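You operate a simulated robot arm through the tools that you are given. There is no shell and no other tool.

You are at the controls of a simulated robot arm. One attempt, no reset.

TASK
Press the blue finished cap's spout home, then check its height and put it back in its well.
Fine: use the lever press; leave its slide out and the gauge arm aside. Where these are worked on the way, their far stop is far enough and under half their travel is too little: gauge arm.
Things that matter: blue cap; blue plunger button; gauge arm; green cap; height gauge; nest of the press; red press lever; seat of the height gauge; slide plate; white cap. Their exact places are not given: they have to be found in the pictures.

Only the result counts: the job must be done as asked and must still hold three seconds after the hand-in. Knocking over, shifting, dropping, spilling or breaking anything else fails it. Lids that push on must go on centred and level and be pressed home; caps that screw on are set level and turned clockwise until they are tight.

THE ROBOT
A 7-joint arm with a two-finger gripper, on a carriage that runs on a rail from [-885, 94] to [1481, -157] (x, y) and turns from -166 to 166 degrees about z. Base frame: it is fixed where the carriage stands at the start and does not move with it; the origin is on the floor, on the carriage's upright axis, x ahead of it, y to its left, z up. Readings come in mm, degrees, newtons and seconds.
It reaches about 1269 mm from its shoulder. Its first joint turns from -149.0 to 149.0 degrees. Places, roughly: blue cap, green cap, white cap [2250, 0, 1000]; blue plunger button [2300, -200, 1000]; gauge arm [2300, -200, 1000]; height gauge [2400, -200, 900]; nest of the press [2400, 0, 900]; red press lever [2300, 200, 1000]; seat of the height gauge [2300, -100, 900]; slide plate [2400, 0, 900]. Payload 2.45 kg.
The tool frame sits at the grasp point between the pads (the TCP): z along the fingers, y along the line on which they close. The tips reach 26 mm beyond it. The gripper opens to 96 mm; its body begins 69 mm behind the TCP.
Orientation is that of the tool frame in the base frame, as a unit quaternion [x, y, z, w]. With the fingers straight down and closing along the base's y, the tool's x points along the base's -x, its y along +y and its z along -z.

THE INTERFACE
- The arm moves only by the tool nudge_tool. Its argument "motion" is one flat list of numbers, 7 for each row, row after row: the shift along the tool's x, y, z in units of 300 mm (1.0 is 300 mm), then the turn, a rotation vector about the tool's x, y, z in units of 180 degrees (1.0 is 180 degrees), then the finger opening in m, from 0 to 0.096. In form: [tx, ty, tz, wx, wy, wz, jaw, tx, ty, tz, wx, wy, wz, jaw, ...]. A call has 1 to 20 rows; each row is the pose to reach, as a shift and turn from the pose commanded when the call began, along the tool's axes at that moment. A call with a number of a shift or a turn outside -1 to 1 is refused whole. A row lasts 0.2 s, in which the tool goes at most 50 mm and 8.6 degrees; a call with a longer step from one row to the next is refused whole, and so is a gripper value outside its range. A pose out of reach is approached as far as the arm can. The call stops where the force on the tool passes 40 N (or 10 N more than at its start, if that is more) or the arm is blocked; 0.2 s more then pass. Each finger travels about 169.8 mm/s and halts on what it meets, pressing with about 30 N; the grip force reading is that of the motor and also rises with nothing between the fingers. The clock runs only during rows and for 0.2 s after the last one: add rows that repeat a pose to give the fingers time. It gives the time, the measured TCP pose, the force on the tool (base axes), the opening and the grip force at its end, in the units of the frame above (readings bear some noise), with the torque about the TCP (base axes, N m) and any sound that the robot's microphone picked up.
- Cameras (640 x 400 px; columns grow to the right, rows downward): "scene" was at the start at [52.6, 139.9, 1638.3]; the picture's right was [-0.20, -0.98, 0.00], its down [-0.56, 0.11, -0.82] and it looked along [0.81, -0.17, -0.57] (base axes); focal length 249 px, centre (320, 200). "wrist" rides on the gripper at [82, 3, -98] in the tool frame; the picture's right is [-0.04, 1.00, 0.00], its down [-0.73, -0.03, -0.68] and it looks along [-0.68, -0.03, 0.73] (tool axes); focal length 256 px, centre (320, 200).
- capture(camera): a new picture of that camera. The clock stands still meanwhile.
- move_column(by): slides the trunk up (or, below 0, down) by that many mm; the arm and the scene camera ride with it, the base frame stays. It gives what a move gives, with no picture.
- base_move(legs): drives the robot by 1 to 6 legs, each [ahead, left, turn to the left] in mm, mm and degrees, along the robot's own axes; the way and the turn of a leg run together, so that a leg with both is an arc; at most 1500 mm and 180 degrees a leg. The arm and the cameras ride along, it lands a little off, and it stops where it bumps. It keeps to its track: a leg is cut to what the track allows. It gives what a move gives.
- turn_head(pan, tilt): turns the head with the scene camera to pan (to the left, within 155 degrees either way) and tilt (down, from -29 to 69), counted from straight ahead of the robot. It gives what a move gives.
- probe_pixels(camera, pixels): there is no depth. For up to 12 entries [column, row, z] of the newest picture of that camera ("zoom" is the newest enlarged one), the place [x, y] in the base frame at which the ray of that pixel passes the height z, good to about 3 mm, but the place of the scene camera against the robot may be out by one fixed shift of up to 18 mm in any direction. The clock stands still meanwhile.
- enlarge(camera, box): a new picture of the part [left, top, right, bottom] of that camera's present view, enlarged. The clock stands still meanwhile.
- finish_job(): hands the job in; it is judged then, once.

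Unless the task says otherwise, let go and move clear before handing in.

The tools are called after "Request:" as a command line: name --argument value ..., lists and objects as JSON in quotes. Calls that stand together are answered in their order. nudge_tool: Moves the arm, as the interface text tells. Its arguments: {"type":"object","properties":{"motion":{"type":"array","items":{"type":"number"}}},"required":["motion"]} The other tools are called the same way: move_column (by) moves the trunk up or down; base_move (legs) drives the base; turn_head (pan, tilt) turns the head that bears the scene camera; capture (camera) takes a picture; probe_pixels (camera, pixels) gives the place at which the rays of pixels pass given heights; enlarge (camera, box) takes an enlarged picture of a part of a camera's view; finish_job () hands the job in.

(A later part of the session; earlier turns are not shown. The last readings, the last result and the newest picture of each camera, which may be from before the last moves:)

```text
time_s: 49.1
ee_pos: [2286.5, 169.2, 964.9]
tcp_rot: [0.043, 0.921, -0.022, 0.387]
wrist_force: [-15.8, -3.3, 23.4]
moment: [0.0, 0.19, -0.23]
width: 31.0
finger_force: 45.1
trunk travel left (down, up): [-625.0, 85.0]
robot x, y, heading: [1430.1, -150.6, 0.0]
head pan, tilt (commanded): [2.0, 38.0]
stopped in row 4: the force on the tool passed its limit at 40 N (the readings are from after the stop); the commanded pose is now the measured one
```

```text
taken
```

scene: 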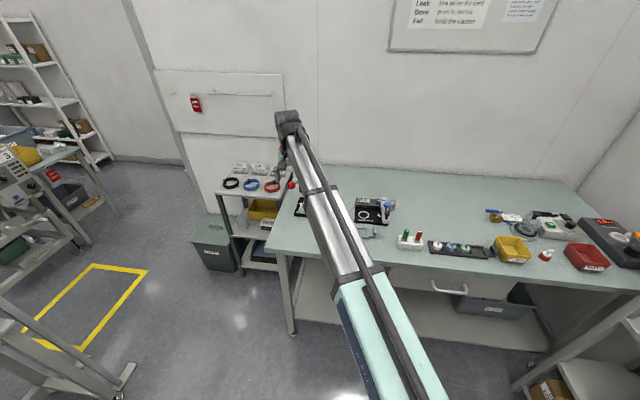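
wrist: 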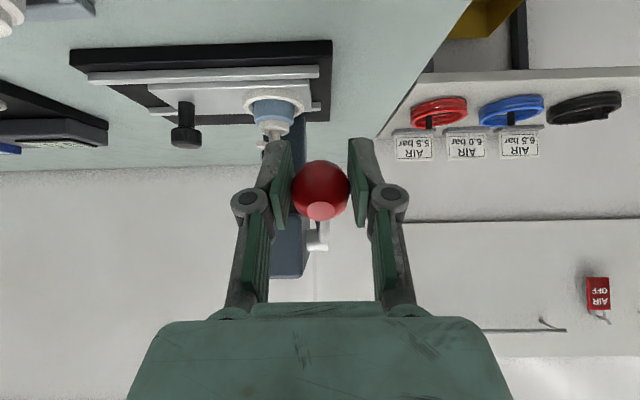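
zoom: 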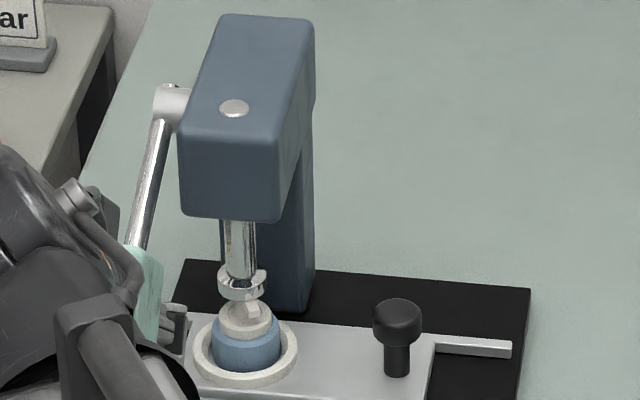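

The pull stopped at the 40 N limit, with the lever about 24° below horizontal. I'll look closely to see whether the spout's flange is flush with its ring.

Request:
enlarge --camera "scene" --box '[304, 195, 322, 211]'

Request:
enlarge --camera "wrist" --box '[230, 70, 330, 170]'

```text
16.00 times, centred on (313, 203) of scene
```

zoom: 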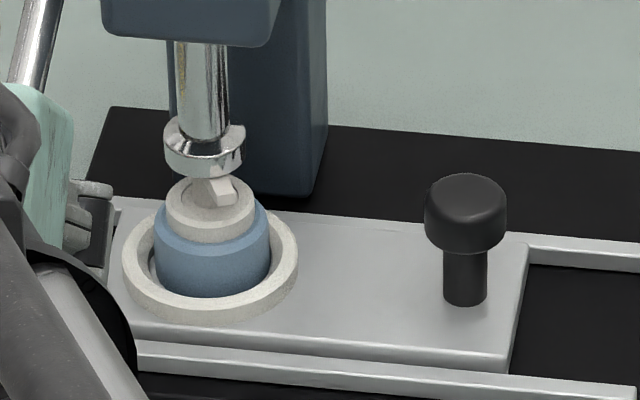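

```text
4.00 times, centred on (280, 120) of wrist
```

zoom: 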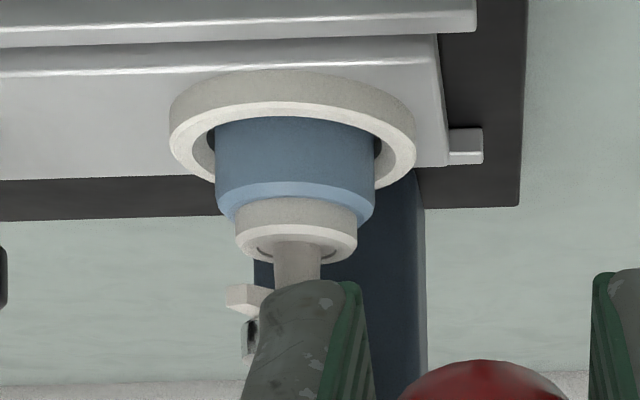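

The spout's flange now looks flush with the ring, like the green cap's. I'll push a little more along the arc's tangent to make sure that it is the hard stop.

Request:
nudge_tool --motion '[0.0024, 0, 0.0062, 0, 0, 0, 0.02, 0.0047, 0, 0.0124, 0, 0, 0, 0.02, 0.0071, 0, 0.0187, 0, 0, 0, 0.02, 0.0094, 0, 0.025, 0, 0, 0, 0.02]'

Request:
enlarge --camera "scene" --box '[304, 195, 322, 211]'

```text
time_s: 49.5
ee_pos: [2286.0, 170.4, 963.6]
tcp_rot: [0.044, 0.921, -0.022, 0.387]
wrist_force: [-15.2, -2.8, 22.2]
moment: [-0.03, 0.22, -0.23]
width: 30.7
finger_force: 45.1
trunk travel left (down, up): [-625.0, 85.0]
robot x, y, heading: [1428.3, -150.1, 0.3]
head pan, tilt (commanded): [2.0, 38.0]
stopped in row 2: the force on the tool passed its limit at 40 N (the readings are from after the stop); the commanded pose is now the measured one
```

```text
16.00 times, centred on (313, 203) of scene
```

zoom: 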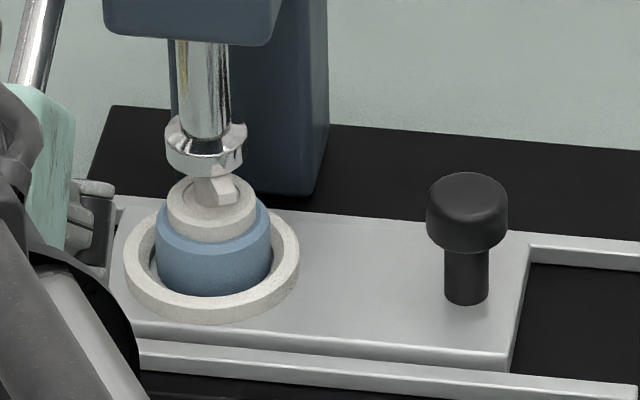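

The lever does not go further, so that is its bottom stop. I'll take it back up along the same arc.

Request:
nudge_tool --motion '[-0.012, 0, -0.0285, 0, 0, 0, 0.02, -0.0247, 0, -0.0535, 0, 0, 0, 0.02, -0.0391, 0, -0.0778, 0, 0, 0, 0.02, -0.0556, 0, -0.1009, 0, 0, 0, 0.02, -0.0733, 0, -0.1228, 0, 0, 0, 0.02, -0.0924, 0, -0.1433, 0, 0, 0, 0.02, -0.1129, 0, -0.1624, 0, 0, 0, 0.02, -0.1348, 0, -0.18, 0, 0, 0, 0.02, -0.1579, 0, -0.1965, 0, 0, 0, 0.02, -0.1822, 0, -0.2109, 0, 0, 0, 0.02, -0.2072, 0, -0.2236, 0, 0, 0, 0.02]'

Request:
enlarge --camera "scene" --box '[294, 170, 334, 212]'

Request:
capture --camera "wrist"

```text
time_s: 52.0
ee_pos: [2285.5, 170.4, 1048.9]
tcp_rot: [0.046, 0.922, -0.024, 0.383]
wrist_force: [0.9, -24.0, -12.0]
moment: [0.12, 1.38, -0.2]
width: 31.4
finger_force: 44.9
trunk travel left (down, up): [-625.0, 85.0]
robot x, y, heading: [1426.5, -155.3, 0.3]
head pan, tilt (commanded): [2.0, 38.0]
```

```text
9.52 times, centred on (314, 191) of scene
```

zoom: 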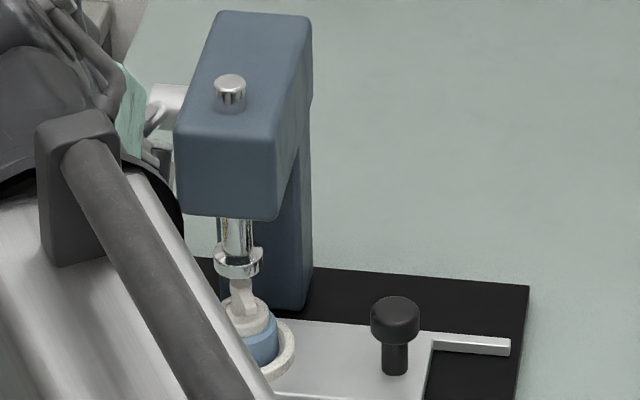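

```text
taken
```

wrist: 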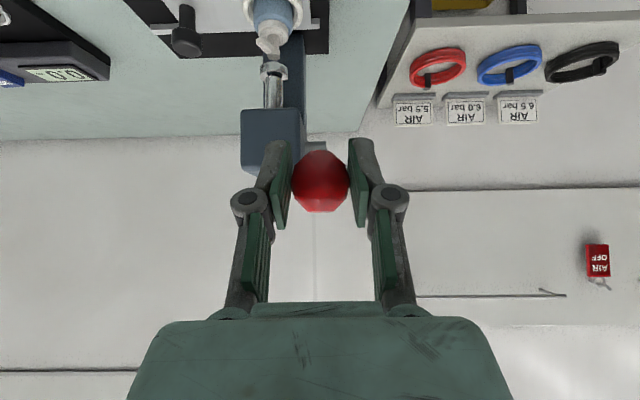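

The lever is almost up (z 1049 against 1063 at the start). I'll carry it the last bit, relieving the sideways force.

Request:
nudge_tool --motion '[0, -0.006, 0, 0, 0, 0, 0.02, -0.0143, -0.008, -0.0083, 0, 0, 0, 0.02, -0.0286, -0.008, -0.0167, 0, 0, 0, 0.02, -0.0429, -0.008, -0.025, 0, 0, 0, 0.02]'

Request:
capture --camera "wrist"

```text
time_s: 53.0
ee_pos: [2290.6, 170.9, 1059.3]
tcp_rot: [0.044, 0.923, -0.023, 0.381]
wrist_force: [-2.4, -11.6, -37.6]
moment: [0.25, 0.49, 0.02]
width: 31.7
finger_force: 44.9
trunk travel left (down, up): [-625.0, 85.0]
robot x, y, heading: [1425.5, -148.4, 0.4]
head pan, tilt (commanded): [2.0, 38.0]
```

```text
taken
```

wrist: 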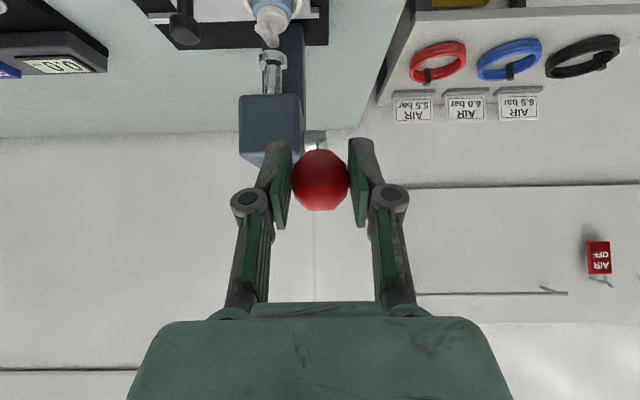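

A downward force of 37.6 N shows the lever is at its upper stop. I'll relax slightly, open and back away along the tool axis.

Request:
nudge_tool --motion '[0.007, -0.004, 0.006, 0, 0, 0, 0.02, 0.007, -0.004, 0.006, 0, 0, 0, 0.04, 0.007, -0.004, 0.006, 0, 0, 0, 0.055, 0.007, -0.004, 0.006, 0, 0, 0, 0.06, 0.007, -0.004, -0.1, 0, 0, 0, 0.06, 0.007, -0.004, -0.22, 0, 0, 0, 0.06, 0.007, -0.004, -0.35, 0, 0, 0, 0.06, 0.007, -0.004, -0.35, 0, 0, 0, 0.06]'

Request:
capture --camera "wrist"

Request:
enlarge --camera "scene" --box '[274, 160, 354, 225]'

```text
time_s: 54.8
ee_pos: [2213.0, 178.7, 1137.1]
tcp_rot: [0.044, 0.921, -0.022, 0.385]
wrist_force: [-0.3, 0.4, 0.4]
moment: [0.01, 0.01, -0.03]
width: 60.2
finger_force: 0.0
trunk travel left (down, up): [-625.0, 85.0]
robot x, y, heading: [1430.3, -149.1, 0.3]
head pan, tilt (commanded): [2.0, 38.0]
```

```text
taken
```

wrist: 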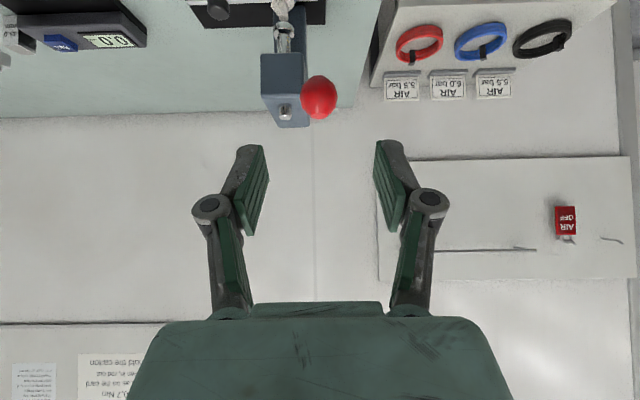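

```text
6.15 times, centred on (314, 192) of scene
```

zoom: 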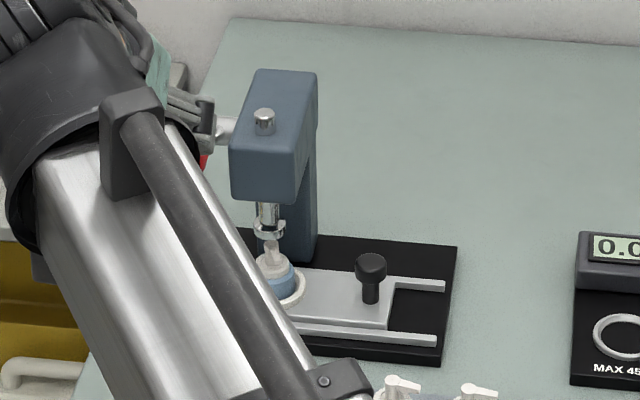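

The lever and ram are up again. I'll turn the tool back to straight down, then return above the slide knob.

Request:
nudge_tool --motion '[-0.0078, -0.0143, 0.0157, 0, 0.042, 0, 0.06, -0.0156, -0.0287, 0.0313, 0, 0.084, 0, 0.06, -0.0233, -0.043, 0.047, 0, 0.126, 0, 0.06, -0.031, -0.0573, 0.0627, 0, 0.168, 0, 0.06, -0.039, -0.0717, 0.0783, 0, 0.21, 0, 0.06, -0.0467, -0.086, 0.094, 0, 0.252, 0, 0.06, -0.0467, -0.086, 0.094, 0, 0.252, 0, 0.06]'

```text
time_s: 56.4
ee_pos: [2239.8, 148.1, 1127.7]
tcp_rot: [0.049, 0.999, -0.004, 0.0]
wrist_force: [-0.3, -0.2, 0.2]
moment: [-0.01, 0.03, -0.03]
width: 60.1
finger_force: 0.1
trunk travel left (down, up): [-625.0, 85.0]
robot x, y, heading: [1431.4, -152.4, -0.0]
head pan, tilt (commanded): [2.0, 38.0]
```

The tool is straight again. I'll go around the press head and down to just above the knob, then check the alignment.

Request:
nudge_tool --motion '[-0.088, -0.103, 0, 0, 0, 0, 0.06, -0.176, -0.2065, 0, 0, 0, 0, 0.06, -0.264, -0.31, 0, 0, 0, 0, 0.06, -0.352, -0.413, 0, 0, 0, 0, 0.06, -0.44, -0.516, 0, 0, 0, 0, 0.06, -0.44, -0.516, 0.15, 0, 0, 0, 0.06, -0.44, -0.516, 0.3, 0, 0, 0, 0.06, -0.44, -0.516, 0.42, 0, 0, 0, 0.06, -0.44, -0.4, 0.47, 0, 0, 0, 0.056, -0.44, -0.297, 0.509, 0, 0, 0, 0.056, -0.44, -0.297, 0.509, 0, 0, 0, 0.056]'

Request:
capture --camera "wrist"

Request:
enlarge --camera "wrist" --box '[230, 60, 430, 200]'

```text
time_s: 58.8
ee_pos: [2362.5, 46.7, 976.7]
tcp_rot: [0.05, 0.999, -0.004, 0.001]
wrist_force: [0.5, 0.0, 0.3]
moment: [-0.03, -0.03, 0.0]
width: 55.8
finger_force: 0.0
trunk travel left (down, up): [-625.0, 85.0]
robot x, y, heading: [1427.1, -149.8, 0.2]
head pan, tilt (commanded): [2.0, 38.0]
```

```text
taken
```

wrist: 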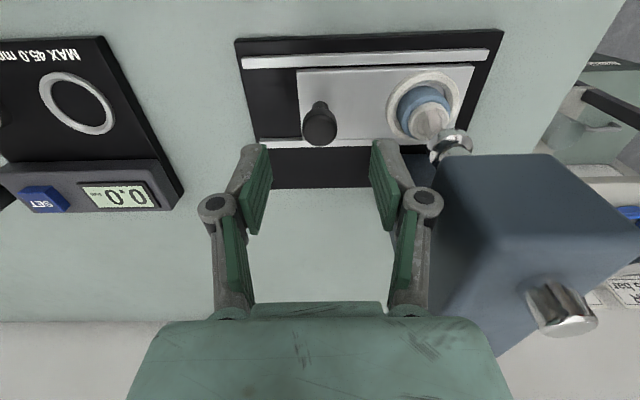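

```text
2.86 times, centred on (330, 130) of wrist
```

zoom: 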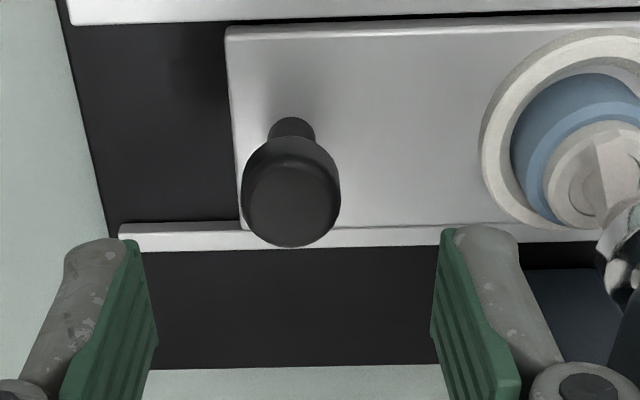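

The knob at (320, 126) lies on the tool axis. I'll come down around it, close, and then draw the slide out.

Request:
nudge_tool --motion '[0, 0, 0.06, 0, 0, 0, 0.05, 0, 0, 0.12, 0, 0, 0, 0.05, 0, 0, 0.168, 0, 0, 0, 0.045, 0, 0, 0.168, 0, 0, 0, 0.03, 0, 0, 0.168, 0, 0, 0, 0.015, 0, 0, 0.168, 0, 0, 0, 0.015, 0, 0, 0.168, 0, 0, 0, 0.015]'

Request:
capture --camera "wrist"

```text
time_s: 60.4
ee_pos: [2362.1, 44.9, 926.3]
tcp_rot: [0.049, 0.999, -0.002, 0.001]
wrist_force: [1.8, 1.3, 1.8]
moment: [0.15, -0.21, 0.0]
width: 22.9
finger_force: 45.0
trunk travel left (down, up): [-625.0, 85.0]
robot x, y, heading: [1431.0, -151.7, 0.2]
head pan, tilt (commanded): [2.0, 38.0]
```

```text
taken
```

wrist: 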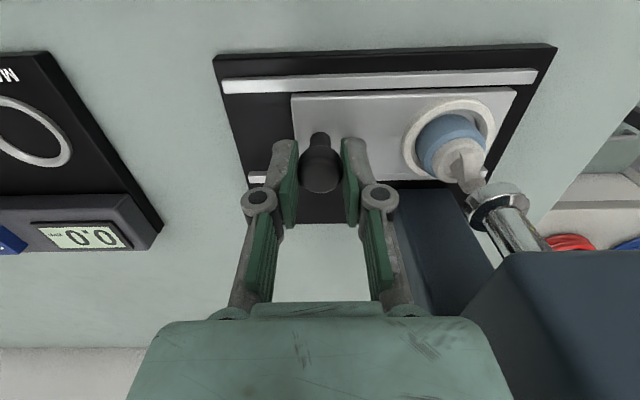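

The knob is gripped again. I'll draw the slide out 80 mm along the same line.

Request:
nudge_tool --motion '[0, -0.02, 0, 0, 0, 0, 0.015, 0.001, -0.05, 0, 0, 0, 0, 0.015, 0.0015, -0.08, 0, 0, 0, 0, 0.015, 0.002, -0.11, 0, 0, 0, 0, 0.015, 0.0025, -0.14, 0, 0, 0, 0, 0.015, 0.003, -0.17, 0, 0, 0, 0, 0.015, 0.0035, -0.2, 0, 0, 0, 0, 0.015, 0.004, -0.23, 0, 0, 0, 0, 0.015, 0.0045, -0.25, 0, 0, 0, 0, 0.015, 0.005, -0.267, 0, 0, 0, 0, 0.015]'

Request:
capture --camera "wrist"

```text
time_s: 62.5
ee_pos: [2355.0, -35.2, 926.3]
tcp_rot: [0.05, 0.999, -0.003, 0.002]
wrist_force: [8.2, -2.7, 13.2]
moment: [0.14, -0.18, 0.15]
width: 22.8
finger_force: 44.6
trunk travel left (down, up): [-625.0, 85.0]
robot x, y, heading: [1426.7, -152.6, 0.2]
head pan, tilt (commanded): [2.0, 38.0]
```

```text
taken
```

wrist: 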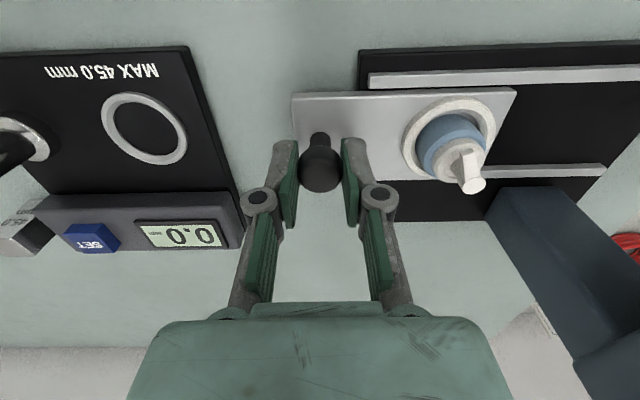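

The slide is nearly out (y = -35). I'll draw on in small steps until the outer stop is felt.

Request:
nudge_tool --motion '[-0.002, -0.007, -0.002, 0, 0, 0, 0.015, -0.002, -0.014, -0.002, 0, 0, 0, 0.015, -0.002, -0.02, -0.002, 0, 0, 0, 0.015, -0.002, -0.026, -0.002, 0, 0, 0, 0.015]'

Request:
capture --camera "wrist"

```text
time_s: 63.5
ee_pos: [2354.6, -39.9, 926.9]
tcp_rot: [0.048, 0.999, -0.003, 0.0]
wrist_force: [2.0, 10.8, -1.6]
moment: [0.27, -0.68, -0.07]
width: 23.2
finger_force: 44.7
trunk travel left (down, up): [-625.0, 85.0]
robot x, y, heading: [1428.6, -151.1, 0.3]
head pan, tilt (commanded): [2.0, 38.0]
```

```text
taken
```

wrist: 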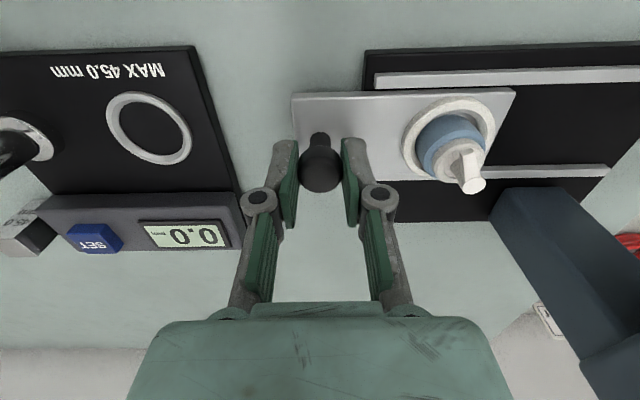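

The slide is back at its outer stop (y = -39.9, as at first, with 10.8 N resisting). I'll relax, open and rise clear.

Request:
nudge_tool --motion '[0, 0.006, 0, 0, 0, 0, 0.015, 0, 0.006, 0, 0, 0, 0, 0.035, 0, 0.006, 0, 0, 0, 0, 0.05, 0, 0.006, 0, 0, 0, 0, 0.05, 0, 0.006, -0.08, 0, 0, 0, 0.05, 0, 0.006, -0.2, 0, 0, 0, 0.05, 0, 0.006, -0.2, 0, 0, 0, 0.05]'

Request:
capture --camera "wrist"

Request:
enlarge --camera "wrist" --box '[300, 60, 480, 172]'

```text
time_s: 65.2
ee_pos: [2353.7, -42.3, 987.3]
tcp_rot: [0.049, 0.999, -0.004, 0.001]
wrist_force: [0.2, 0.0, -0.1]
moment: [0.01, -0.05, -0.01]
width: 50.0
finger_force: 0.1
trunk travel left (down, up): [-625.0, 85.0]
robot x, y, heading: [1431.5, -147.0, 0.2]
head pan, tilt (commanded): [2.0, 38.0]
```

```text
taken
```

wrist: 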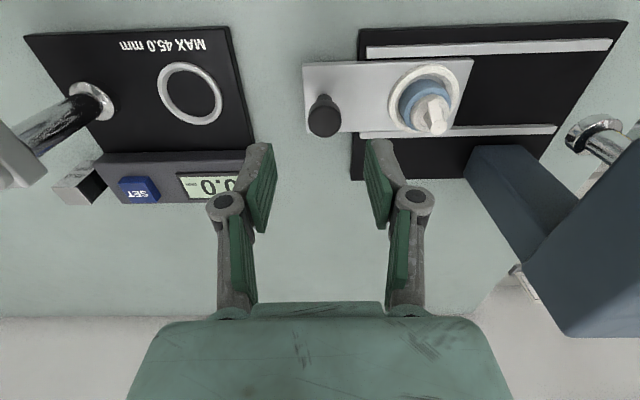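

```text
3.56 times, centred on (390, 116) of wrist
```

zoom: 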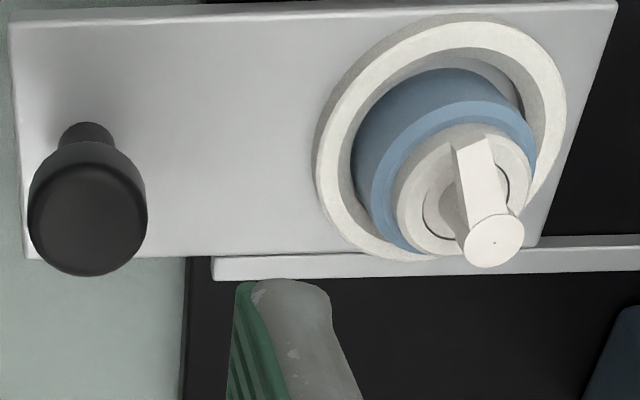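

The spout is now seated with only a thin line around it. I'll move back above the cap to pick it up.

Request:
nudge_tool --motion '[0, 0.13, 0, 0, 0, 0, 0.056, 0.002, 0.267, 0, 0, 0, 0, 0.056, 0.002, 0.267, 0, 0, 0, 0, 0.056]'

Request:
enlarge --camera "wrist" --box '[250, 50, 390, 170]'

```text
time_s: 66.0
ee_pos: [2361.1, 39.0, 984.1]
tcp_rot: [0.05, 0.999, -0.004, 0.001]
wrist_force: [-0.1, -0.4, -0.5]
moment: [-0.02, 0.0, 0.0]
width: 56.0
finger_force: 0.0
trunk travel left (down, up): [-625.0, 85.0]
robot x, y, heading: [1424.4, -151.2, 0.2]
head pan, tilt (commanded): [2.0, 38.0]
```

```text
3.33 times, centred on (320, 110) of wrist
```

zoom: 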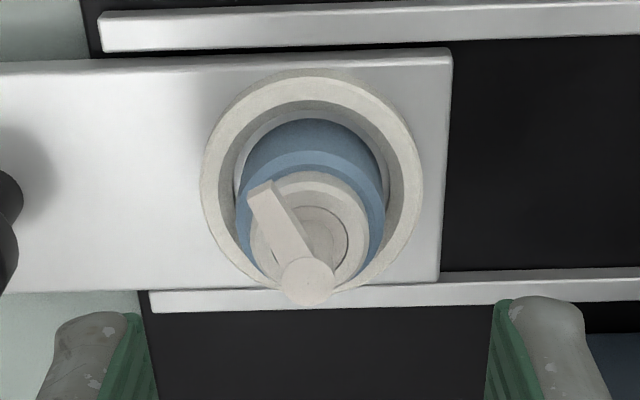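

The cap's collar is about 2 mm toward the knob side from the tool axis. I'll correct by that and descend with open fingers.

Request:
nudge_tool --motion '[0, -0.007, 0.06, 0, 0, 0, 0.056, 0, -0.007, 0.12, 0, 0, 0, 0.05, 0, -0.007, 0.17, 0, 0, 0, 0.05, 0, -0.007, 0.208, 0, 0, 0, 0.05, 0, -0.007, 0.208, 0, 0, 0, 0.05]'

Request:
enlarge --camera "wrist" --box '[250, 80, 390, 220]'

Request:
enlarge --camera "scene" --box '[306, 184, 342, 210]'

```text
time_s: 67.2
ee_pos: [2360.9, 37.2, 922.3]
tcp_rot: [0.049, 0.999, -0.003, 0.001]
wrist_force: [-0.7, 0.9, 0.6]
moment: [0.01, 0.01, -0.01]
width: 49.9
finger_force: 0.1
trunk travel left (down, up): [-625.0, 85.0]
robot x, y, heading: [1425.4, -154.2, 0.1]
head pan, tilt (commanded): [2.0, 38.0]
```

```text
2.86 times, centred on (320, 150) of wrist
```

zoom: 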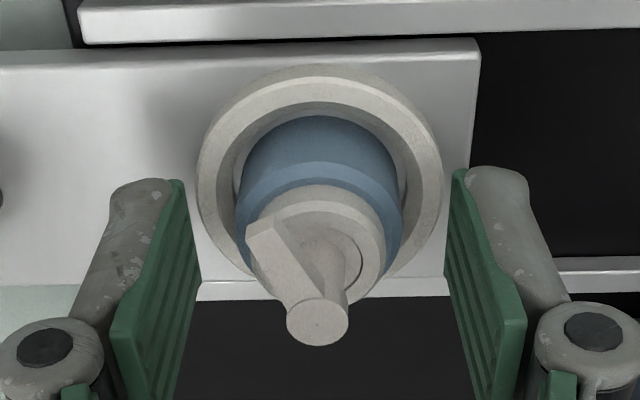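

```text
15.38 times, centred on (324, 197) of scene
```

zoom: 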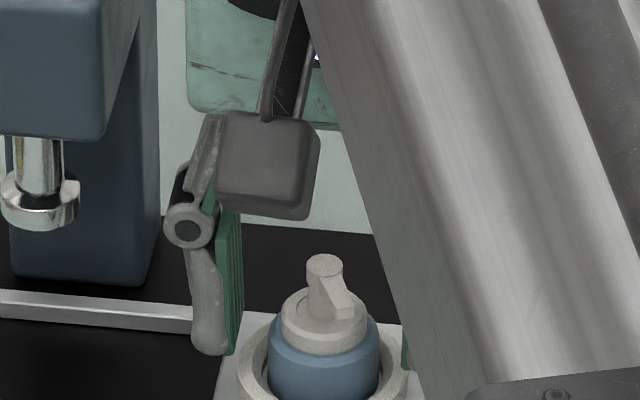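

The cap sits centred between the pads and its spout is flush. I'll close and lift.

Request:
nudge_tool --motion '[0, 0, 0, 0, 0, 0, 0.036, 0, 0, 0, 0, 0, 0, 0.02, 0, 0, 0, 0, 0, 0, 0.02, 0, 0, 0, 0, 0, 0, 0.02, 0, 0, -0.03, 0, 0, 0, 0.02, 0, 0, -0.1, 0, 0, 0, 0.02, 0, 0, -0.2, 0, 0, 0, 0.02, 0, 0, -0.25, 0, 0, 0, 0.02, 0, 0, -0.25, 0, 0, 0, 0.02]'

Request:
capture --camera "wrist"

Request:
enlarge --camera "scene" --box '[310, 170, 410, 245]'

```text
time_s: 69.2
ee_pos: [2362.4, 36.0, 999.0]
tcp_rot: [0.049, 0.999, -0.003, -0.001]
wrist_force: [0.1, 0.1, -1.0]
moment: [0.02, 0.0, 0.0]
width: 31.1
finger_force: 10.0
trunk travel left (down, up): [-625.0, 85.0]
robot x, y, heading: [1427.1, -152.5, 0.2]
head pan, tilt (commanded): [2.0, 38.0]
```

```text
taken
```

wrist: 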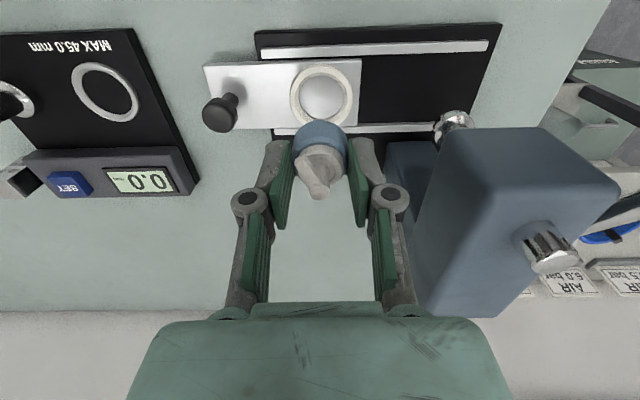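

```text
5.33 times, centred on (360, 208) of scene
```

zoom: 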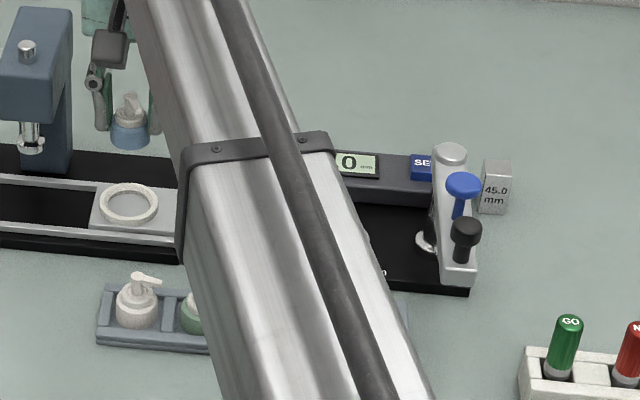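

The cap is held again and the nest is empty. Before bringing it to the gauge, I'll study the gauge's arm, plunger and seat more closely.

Request:
enlarge --camera "scene" --box '[370, 192, 402, 226]'

Request:
enlarge --camera "wrist" --box '[0, 20, 210, 220]'

```text
11.76 times, centred on (386, 209) of scene
```

zoom: 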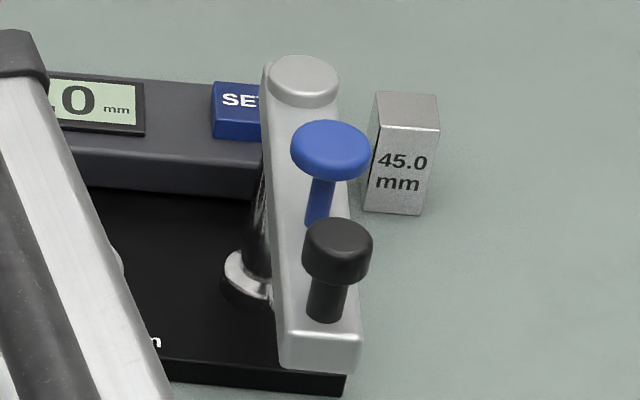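

```text
2.00 times, centred on (105, 120) of wrist
```

zoom: 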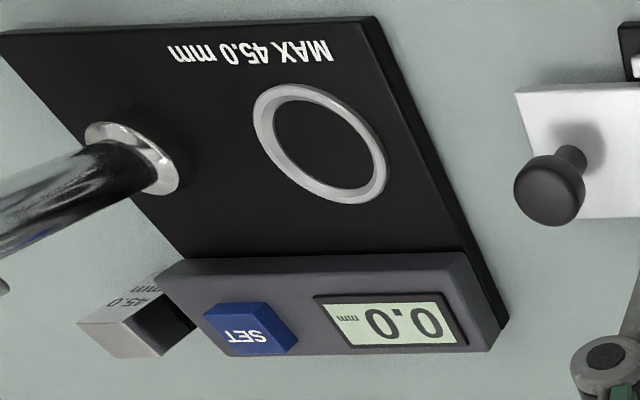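

The gauge's chrome post with flange at zoom (132, 158) is the arm's pivot; the arm now points toward the robot with plunger and knob on it, and would swing to +y over the seat. I'll probe seat, pivot and base edges.

Request:
probe_pixels --camera "zoom" --pixels '[[320, 142, 878], [320, 142, 872], [132, 158, 874], [375, 18, 872], [470, 252, 872], [0, 32, 872], [193, 256, 872], [330, 48, 872], [165, 50, 872], [252, 120, 878], [388, 165, 878]]'

Request:
enlarge --camera "scene" --box '[370, 192, 402, 226]'

Request:
probe_pixels --camera "zoom" --pixels '[[248, 280, 874], [303, 78, 975], [303, 78, 985], [330, 140, 1000], [338, 235, 985], [320, 345, 950], [320, 345, 960], [303, 98, 975]]'

```text
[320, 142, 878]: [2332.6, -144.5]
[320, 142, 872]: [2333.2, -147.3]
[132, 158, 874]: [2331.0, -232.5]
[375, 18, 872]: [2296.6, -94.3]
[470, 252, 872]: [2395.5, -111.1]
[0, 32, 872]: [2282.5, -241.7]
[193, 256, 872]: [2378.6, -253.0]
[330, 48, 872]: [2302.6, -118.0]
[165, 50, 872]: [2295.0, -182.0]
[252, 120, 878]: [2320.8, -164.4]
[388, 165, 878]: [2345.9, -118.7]
```

```text
11.76 times, centred on (386, 209) of scene
```

zoom: 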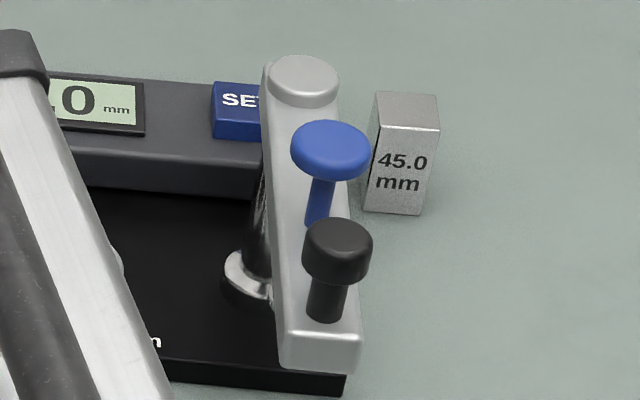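

```text
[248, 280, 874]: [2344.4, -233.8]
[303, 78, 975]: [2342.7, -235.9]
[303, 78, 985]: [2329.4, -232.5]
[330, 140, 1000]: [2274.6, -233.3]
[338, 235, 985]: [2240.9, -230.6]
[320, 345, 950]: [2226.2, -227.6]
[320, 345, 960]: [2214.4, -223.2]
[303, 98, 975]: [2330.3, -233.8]
```

The pivot is near (2330, -223), the seat near (2332, -144), 79 mm away, with the arm's top at z ≈ 975. I'll carry the cap over the seat with the arm still aside.

Request:
nudge_tool --motion '[0.009, -0.121, 0, 0, 0, 0, 0.02, 0.018, -0.242, 0, 0, 0, 0, 0.02, 0.027, -0.363, 0, 0, 0, 0, 0.02, 0.036, -0.484, 0, 0, 0, 0, 0.02, 0.0455, -0.6056, 0.03, 0, 0, 0, 0.02, 0.0455, -0.6056, 0.047, 0, 0, 0, 0.02, 0.0455, -0.6056, 0.047, 0, 0, 0, 0.02]'

Request:
capture --camera "wrist"

Request:
enlarge --camera "wrist" --box '[250, 50, 390, 138]'

```text
time_s: 70.8
ee_pos: [2329.7, -142.6, 986.2]
tcp_rot: [0.048, 0.999, -0.004, 0.001]
wrist_force: [-0.2, 0.1, 0.7]
moment: [-0.01, -0.01, 0.02]
width: 31.3
finger_force: 9.4
trunk travel left (down, up): [-625.0, 85.0]
robot x, y, heading: [1426.0, -149.0, 0.1]
head pan, tilt (commanded): [2.0, 38.0]
```

```text
taken
```

wrist: 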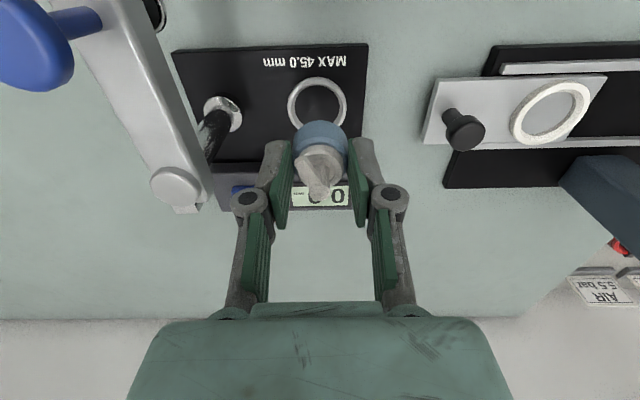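

```text
4.55 times, centred on (320, 94) of wrist
```

zoom: 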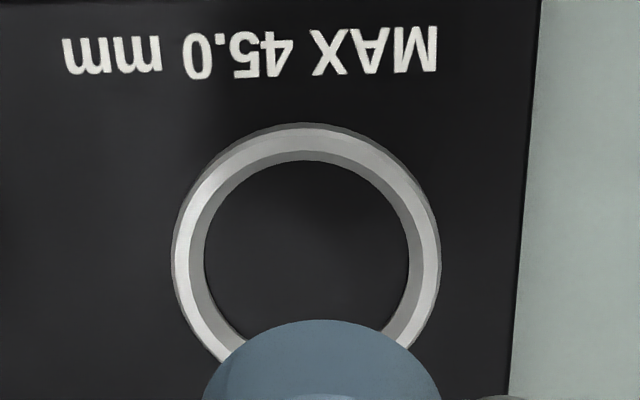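

The seat ring is centred near zoom (307, 252), a few mm beyond and to the left of the tool axis. I'll probe it to get the exact correction.

Request:
probe_pixels --camera "zoom" --pixels '[[307, 252, 880], [307, 252, 876], [307, 252, 872], [172, 250, 876], [441, 250, 876], [307, 124, 872], [205, 255, 876], [410, 255, 876], [307, 161, 876]]'

```text
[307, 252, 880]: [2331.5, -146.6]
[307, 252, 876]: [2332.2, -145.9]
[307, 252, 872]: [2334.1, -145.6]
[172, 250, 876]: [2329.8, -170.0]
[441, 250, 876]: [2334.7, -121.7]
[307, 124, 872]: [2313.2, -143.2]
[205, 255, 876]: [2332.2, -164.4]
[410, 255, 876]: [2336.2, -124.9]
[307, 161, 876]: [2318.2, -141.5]
```

The seat centre is at about (2333, -146). I'll correct by about 3 mm in both directions and lower to just above the seat.

Request:
nudge_tool --motion '[-0.012, -0.0095, 0.04, 0, 0, 0, 0.02, -0.012, -0.0095, 0.1, 0, 0, 0, 0.02, -0.012, -0.0095, 0.16, 0, 0, 0, 0.02, -0.012, -0.0095, 0.2, 0, 0, 0, 0.02, -0.012, -0.0095, 0.2, 0, 0, 0, 0.02]'

Request:
capture --camera "wrist"

Request:
enlarge --camera "wrist" --box '[250, 80, 390, 220]'

```text
time_s: 72.0
ee_pos: [2333.2, -145.3, 927.5]
tcp_rot: [0.049, 0.999, -0.003, 0.001]
wrist_force: [0.0, -0.5, -0.9]
moment: [0.02, 0.01, -0.01]
width: 31.2
finger_force: 10.1
trunk travel left (down, up): [-625.0, 85.0]
robot x, y, heading: [1431.4, -152.5, 0.1]
head pan, tilt (commanded): [2.0, 38.0]
```

```text
taken
```

wrist: 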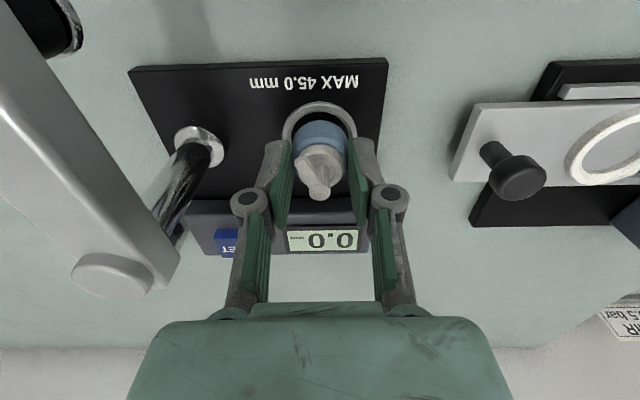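

```text
2.86 times, centred on (320, 150) of wrist
```

zoom: 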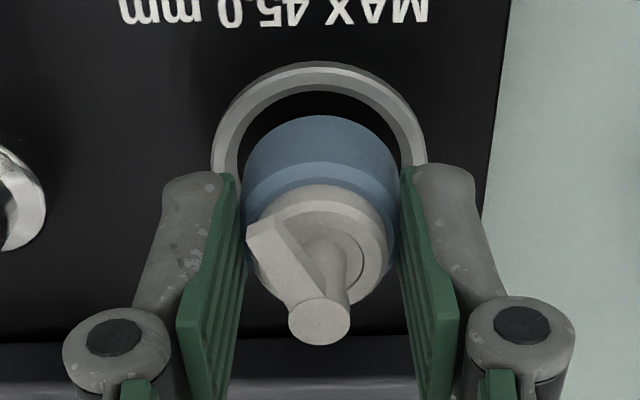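

The cap hangs over the ring, laterally centred (collar centre 321, ring centre 319). I'll lower in small steps and watch for contact.

Request:
nudge_tool --motion '[-0.002, 0, 0.009, 0, 0, 0, 0.02, -0.002, 0, 0.018, 0, 0, 0, 0.02, -0.002, 0, 0.026, 0, 0, 0, 0.02, -0.002, 0, 0.026, 0, 0, 0, 0.02]'

Request:
enlarge --camera "wrist" --box '[250, 80, 390, 220]'

```text
time_s: 73.0
ee_pos: [2333.6, -145.3, 917.7]
tcp_rot: [0.049, 0.999, -0.003, 0.001]
wrist_force: [0.2, 0.0, 0.6]
moment: [0.0, 0.0, 0.0]
width: 31.2
finger_force: 9.3
trunk travel left (down, up): [-625.0, 85.0]
robot x, y, heading: [1430.7, -149.6, 0.0]
head pan, tilt (commanded): [2.0, 38.0]
```

```text
2.86 times, centred on (320, 150) of wrist
```

zoom: 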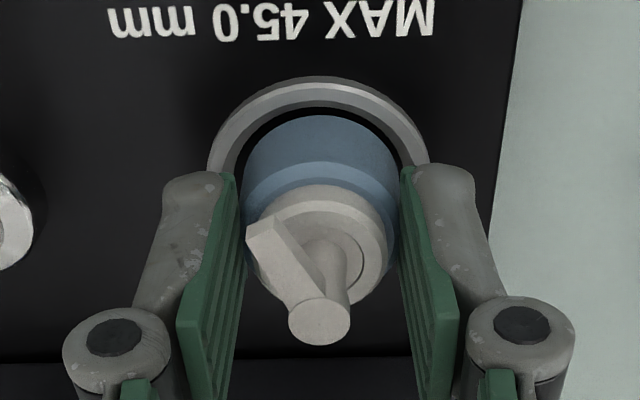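

The near gap between cap and ring is about 2 mm, as expected for a centred cap. I'll lower on until contact.

Request:
nudge_tool --motion '[0, 0, 0.006, 0, 0, 0, 0.02, 0, 0, 0.012, 0, 0, 0, 0.02, 0, 0, 0.012, 0, 0, 0, 0.02]'

Request:
enlarge --camera "wrist" --box '[250, 80, 390, 220]'

```text
time_s: 73.8
ee_pos: [2334.2, -146.6, 914.8]
tcp_rot: [0.049, 0.999, -0.003, 0.0]
wrist_force: [-0.4, 0.3, 0.2]
moment: [0.02, 0.05, 0.02]
width: 30.9
finger_force: 10.2
trunk travel left (down, up): [-625.0, 85.0]
robot x, y, heading: [1431.1, -149.8, 0.1]
head pan, tilt (commanded): [2.0, 38.0]
```

```text
2.86 times, centred on (320, 150) of wrist
```

zoom: 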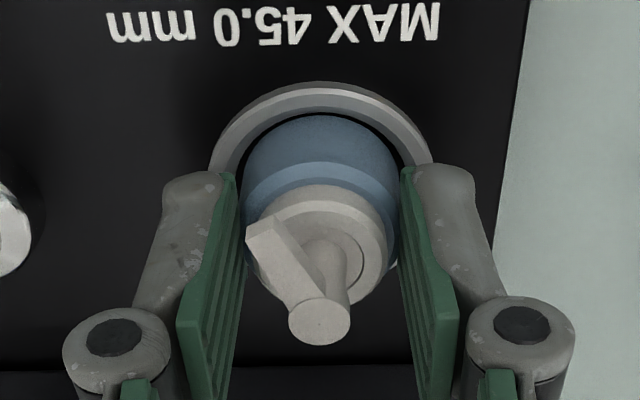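

The ring's near rim is starting to hide the cap's base, as it should while the cap enters. I'll lower further.

Request:
nudge_tool --motion '[0, 0, 0.005, 0, 0, 0, 0.02, 0, 0, 0.01, 0, 0, 0, 0.02, 0, 0, 0.01, 0, 0, 0, 0.02]'

Request:
enlarge --camera "wrist" --box '[250, 80, 390, 220]'

```text
time_s: 74.5
ee_pos: [2334.4, -147.1, 913.2]
tcp_rot: [0.048, 0.999, -0.003, 0.002]
wrist_force: [1.5, 0.1, 5.7]
moment: [0.02, -0.03, -0.03]
width: 31.0
finger_force: 10.1
trunk travel left (down, up): [-625.0, 85.0]
robot x, y, heading: [1425.3, -149.1, 0.3]
head pan, tilt (commanded): [2.0, 38.0]
```

```text
2.86 times, centred on (320, 150) of wrist
```

zoom: 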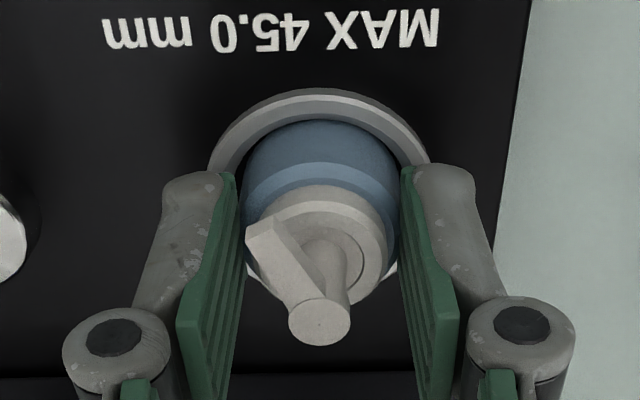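

A force of 5.7 N shows contact, at the depth expected for the seat floor. I'll press 1 mm more to confirm, then let go.

Request:
nudge_tool --motion '[0, 0, 0.004, 0, 0, 0, 0.02, 0, 0, 0.004, 0, 0, 0, 0.02]'

Request:
enlarge --camera "wrist" --box '[270, 90, 370, 190]'

```text
time_s: 75.2
ee_pos: [2333.0, -146.4, 912.0]
tcp_rot: [0.049, 0.999, -0.003, 0.001]
wrist_force: [1.4, -0.4, 8.5]
moment: [-0.02, -0.06, 0.02]
width: 31.2
finger_force: 10.0
trunk travel left (down, up): [-625.0, 85.0]
robot x, y, heading: [1428.3, -148.6, 0.2]
head pan, tilt (commanded): [2.0, 38.0]
```

```text
4.00 times, centred on (320, 140) of wrist
```

zoom: 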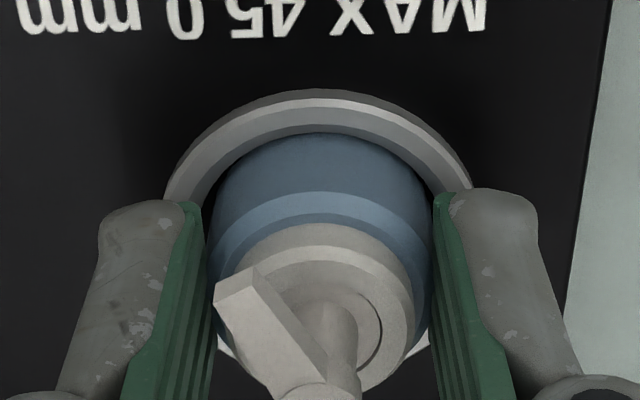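

The cap is in the seat with 8.5 N on it. I'll relax, open and rise straight up.

Request:
nudge_tool --motion '[0, 0, -0.003, 0, 0, 0, 0.024, 0, 0, -0.003, 0, 0, 0, 0.034, 0, 0, -0.003, 0, 0, 0, 0.042, 0, 0, -0.003, 0, 0, 0, 0.046, 0, 0, -0.003, 0, 0, 0, 0.046]'

Request:
enlarge --camera "wrist" --box '[250, 80, 390, 220]'

```text
time_s: 76.3
ee_pos: [2332.2, -144.9, 911.5]
tcp_rot: [0.049, 0.999, -0.003, 0.0]
wrist_force: [-0.1, 0.8, 0.3]
moment: [-0.01, 0.01, 0.01]
width: 46.1
finger_force: 0.0
trunk travel left (down, up): [-625.0, 85.0]
robot x, y, heading: [1431.2, -151.2, 0.3]
head pan, tilt (commanded): [2.0, 38.0]
```

```text
2.86 times, centred on (320, 150) of wrist
```

zoom: 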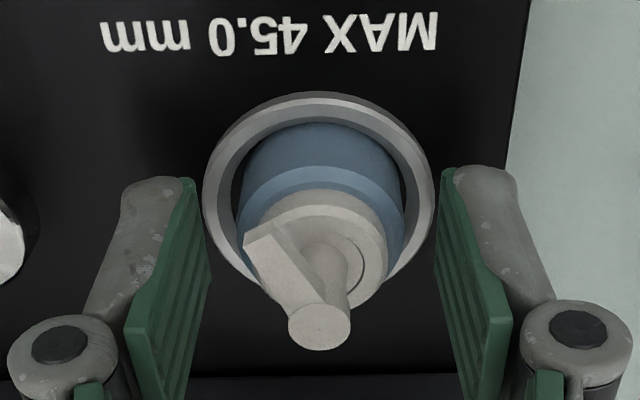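

The cap rests level inside the seat ring. I'll rise and look at the whole gauge.

Request:
nudge_tool --motion '[0, 0, -0.1, 0, 0, 0, 0.046, 0, 0, -0.22, 0, 0, 0, 0.046, 0, 0, -0.35, 0, 0, 0, 0.046, 0, 0, -0.5, 0, 0, 0, 0.046, 0, 0, -0.5, 0, 0, 0, 0.046]'

Request:
capture --camera "wrist"

Request:
enlarge --camera "wrist" --box '[80, 30, 400, 230]'

Request:
capture --camera "scene"

```text
time_s: 77.5
ee_pos: [2331.7, -146.6, 1062.0]
tcp_rot: [0.049, 0.999, -0.003, 0.002]
wrist_force: [0.1, 0.3, 0.2]
moment: [0.0, 0.0, -0.05]
width: 46.1
finger_force: 0.0
trunk travel left (down, up): [-625.0, 85.0]
robot x, y, heading: [1425.7, -148.4, 0.4]
head pan, tilt (commanded): [2.0, 38.0]
```

```text
taken
```

wrist: 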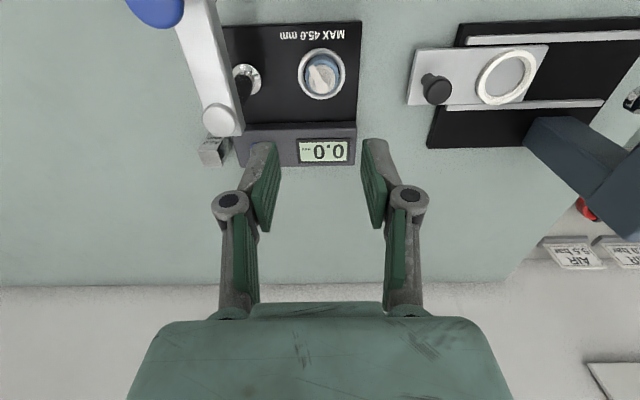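

```text
2.00 times, centred on (240, 130) of wrist
```

zoom: 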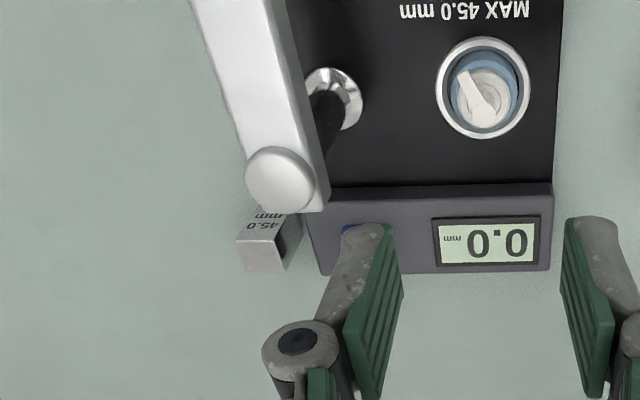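

```text
taken
```

scene: 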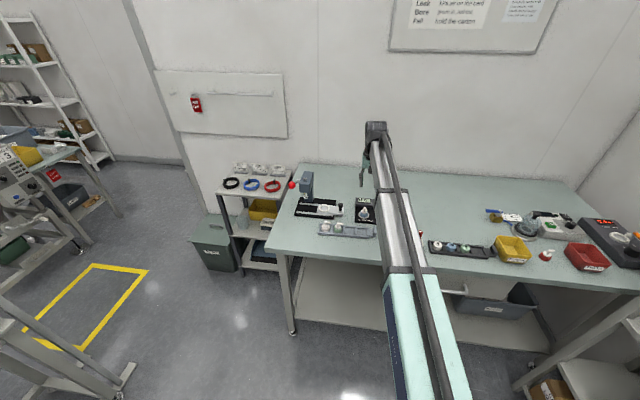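

The cap stands well centred in the seat, and the arm's pivot post and top are clear. I'll back off toward the robot to see the plunger and arm knob.

Request:
probe_pixels --camera "zoom" --pixels '[[335, 98, 874], [280, 178, 975], [280, 178, 980], [484, 88, 880], [484, 110, 918]]'

Request:
nudge_tool --motion '[0.1, -0.032, -0.045, 0, 0, 0, 0.096, 0.2, -0.064, -0.09, 0, 0, 0, 0.096, 0.3, -0.095, -0.136, 0, 0, 0, 0.096, 0.4, -0.127, -0.18, 0, 0, 0, 0.096, 0.493, -0.159, -0.227, 0, 0, 0, 0.096, 0.493, -0.159, -0.227, 0, 0, 0, 0.096]'

Request:
capture --camera "wrist"

Request:
enlarge --camera "wrist" --box '[200, 50, 420, 210]'

```text
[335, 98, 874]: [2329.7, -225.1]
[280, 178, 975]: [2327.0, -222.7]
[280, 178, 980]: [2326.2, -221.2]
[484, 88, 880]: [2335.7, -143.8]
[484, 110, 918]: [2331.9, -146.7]
```

```text
time_s: 79.0
ee_pos: [2180.3, -179.0, 1130.0]
tcp_rot: [0.049, 0.999, -0.003, 0.001]
wrist_force: [0.2, -0.8, 0.2]
moment: [-0.01, 0.0, -0.01]
width: 96.0
finger_force: 0.0
trunk travel left (down, up): [-625.0, 85.0]
robot x, y, heading: [1426.2, -149.1, -0.1]
head pan, tilt (commanded): [2.0, 38.0]
```

```text
taken
```

wrist: 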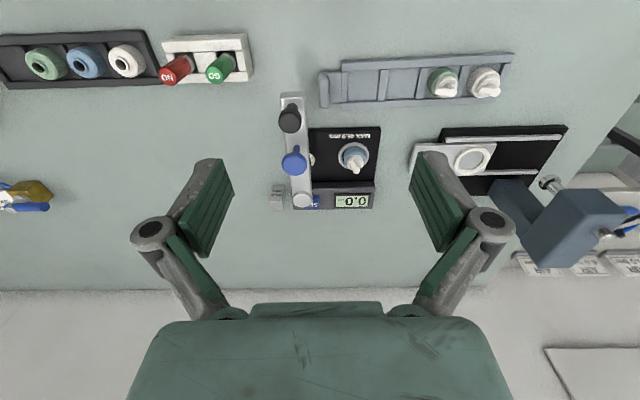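

```text
2.50 times, centred on (310, 130) of wrist
```

zoom: 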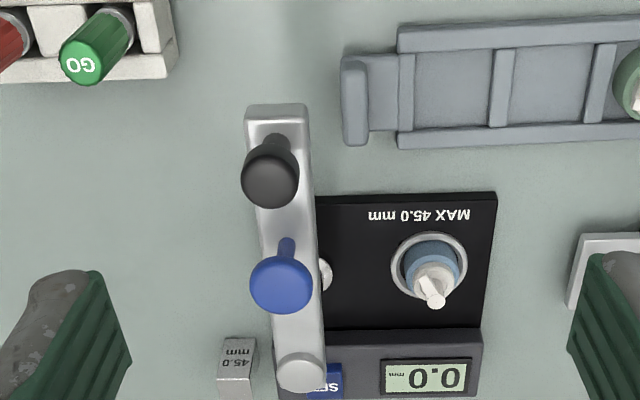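

This view shows the arm in full: pivot cap (301, 372), blue button (281, 280) with its stem at (287, 243), and black knob (270, 178) with its stem at (278, 143). I'll probe these.

Request:
probe_pixels --camera "zoom" --pixels '[[301, 372, 975], [287, 243, 972], [278, 143, 972], [278, 112, 972], [270, 180, 990], [270, 180, 1000], [281, 285, 1000], [281, 285, 1010], [242, 178, 995], [299, 178, 995], [250, 285, 1005], [312, 285, 1005]]'

```text
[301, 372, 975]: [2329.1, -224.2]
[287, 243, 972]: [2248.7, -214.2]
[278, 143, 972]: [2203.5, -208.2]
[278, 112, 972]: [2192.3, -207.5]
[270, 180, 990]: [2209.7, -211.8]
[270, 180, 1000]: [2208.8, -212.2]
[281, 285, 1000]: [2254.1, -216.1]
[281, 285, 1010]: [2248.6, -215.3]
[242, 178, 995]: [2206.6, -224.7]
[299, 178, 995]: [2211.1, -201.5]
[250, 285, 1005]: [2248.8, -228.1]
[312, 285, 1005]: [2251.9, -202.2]
```

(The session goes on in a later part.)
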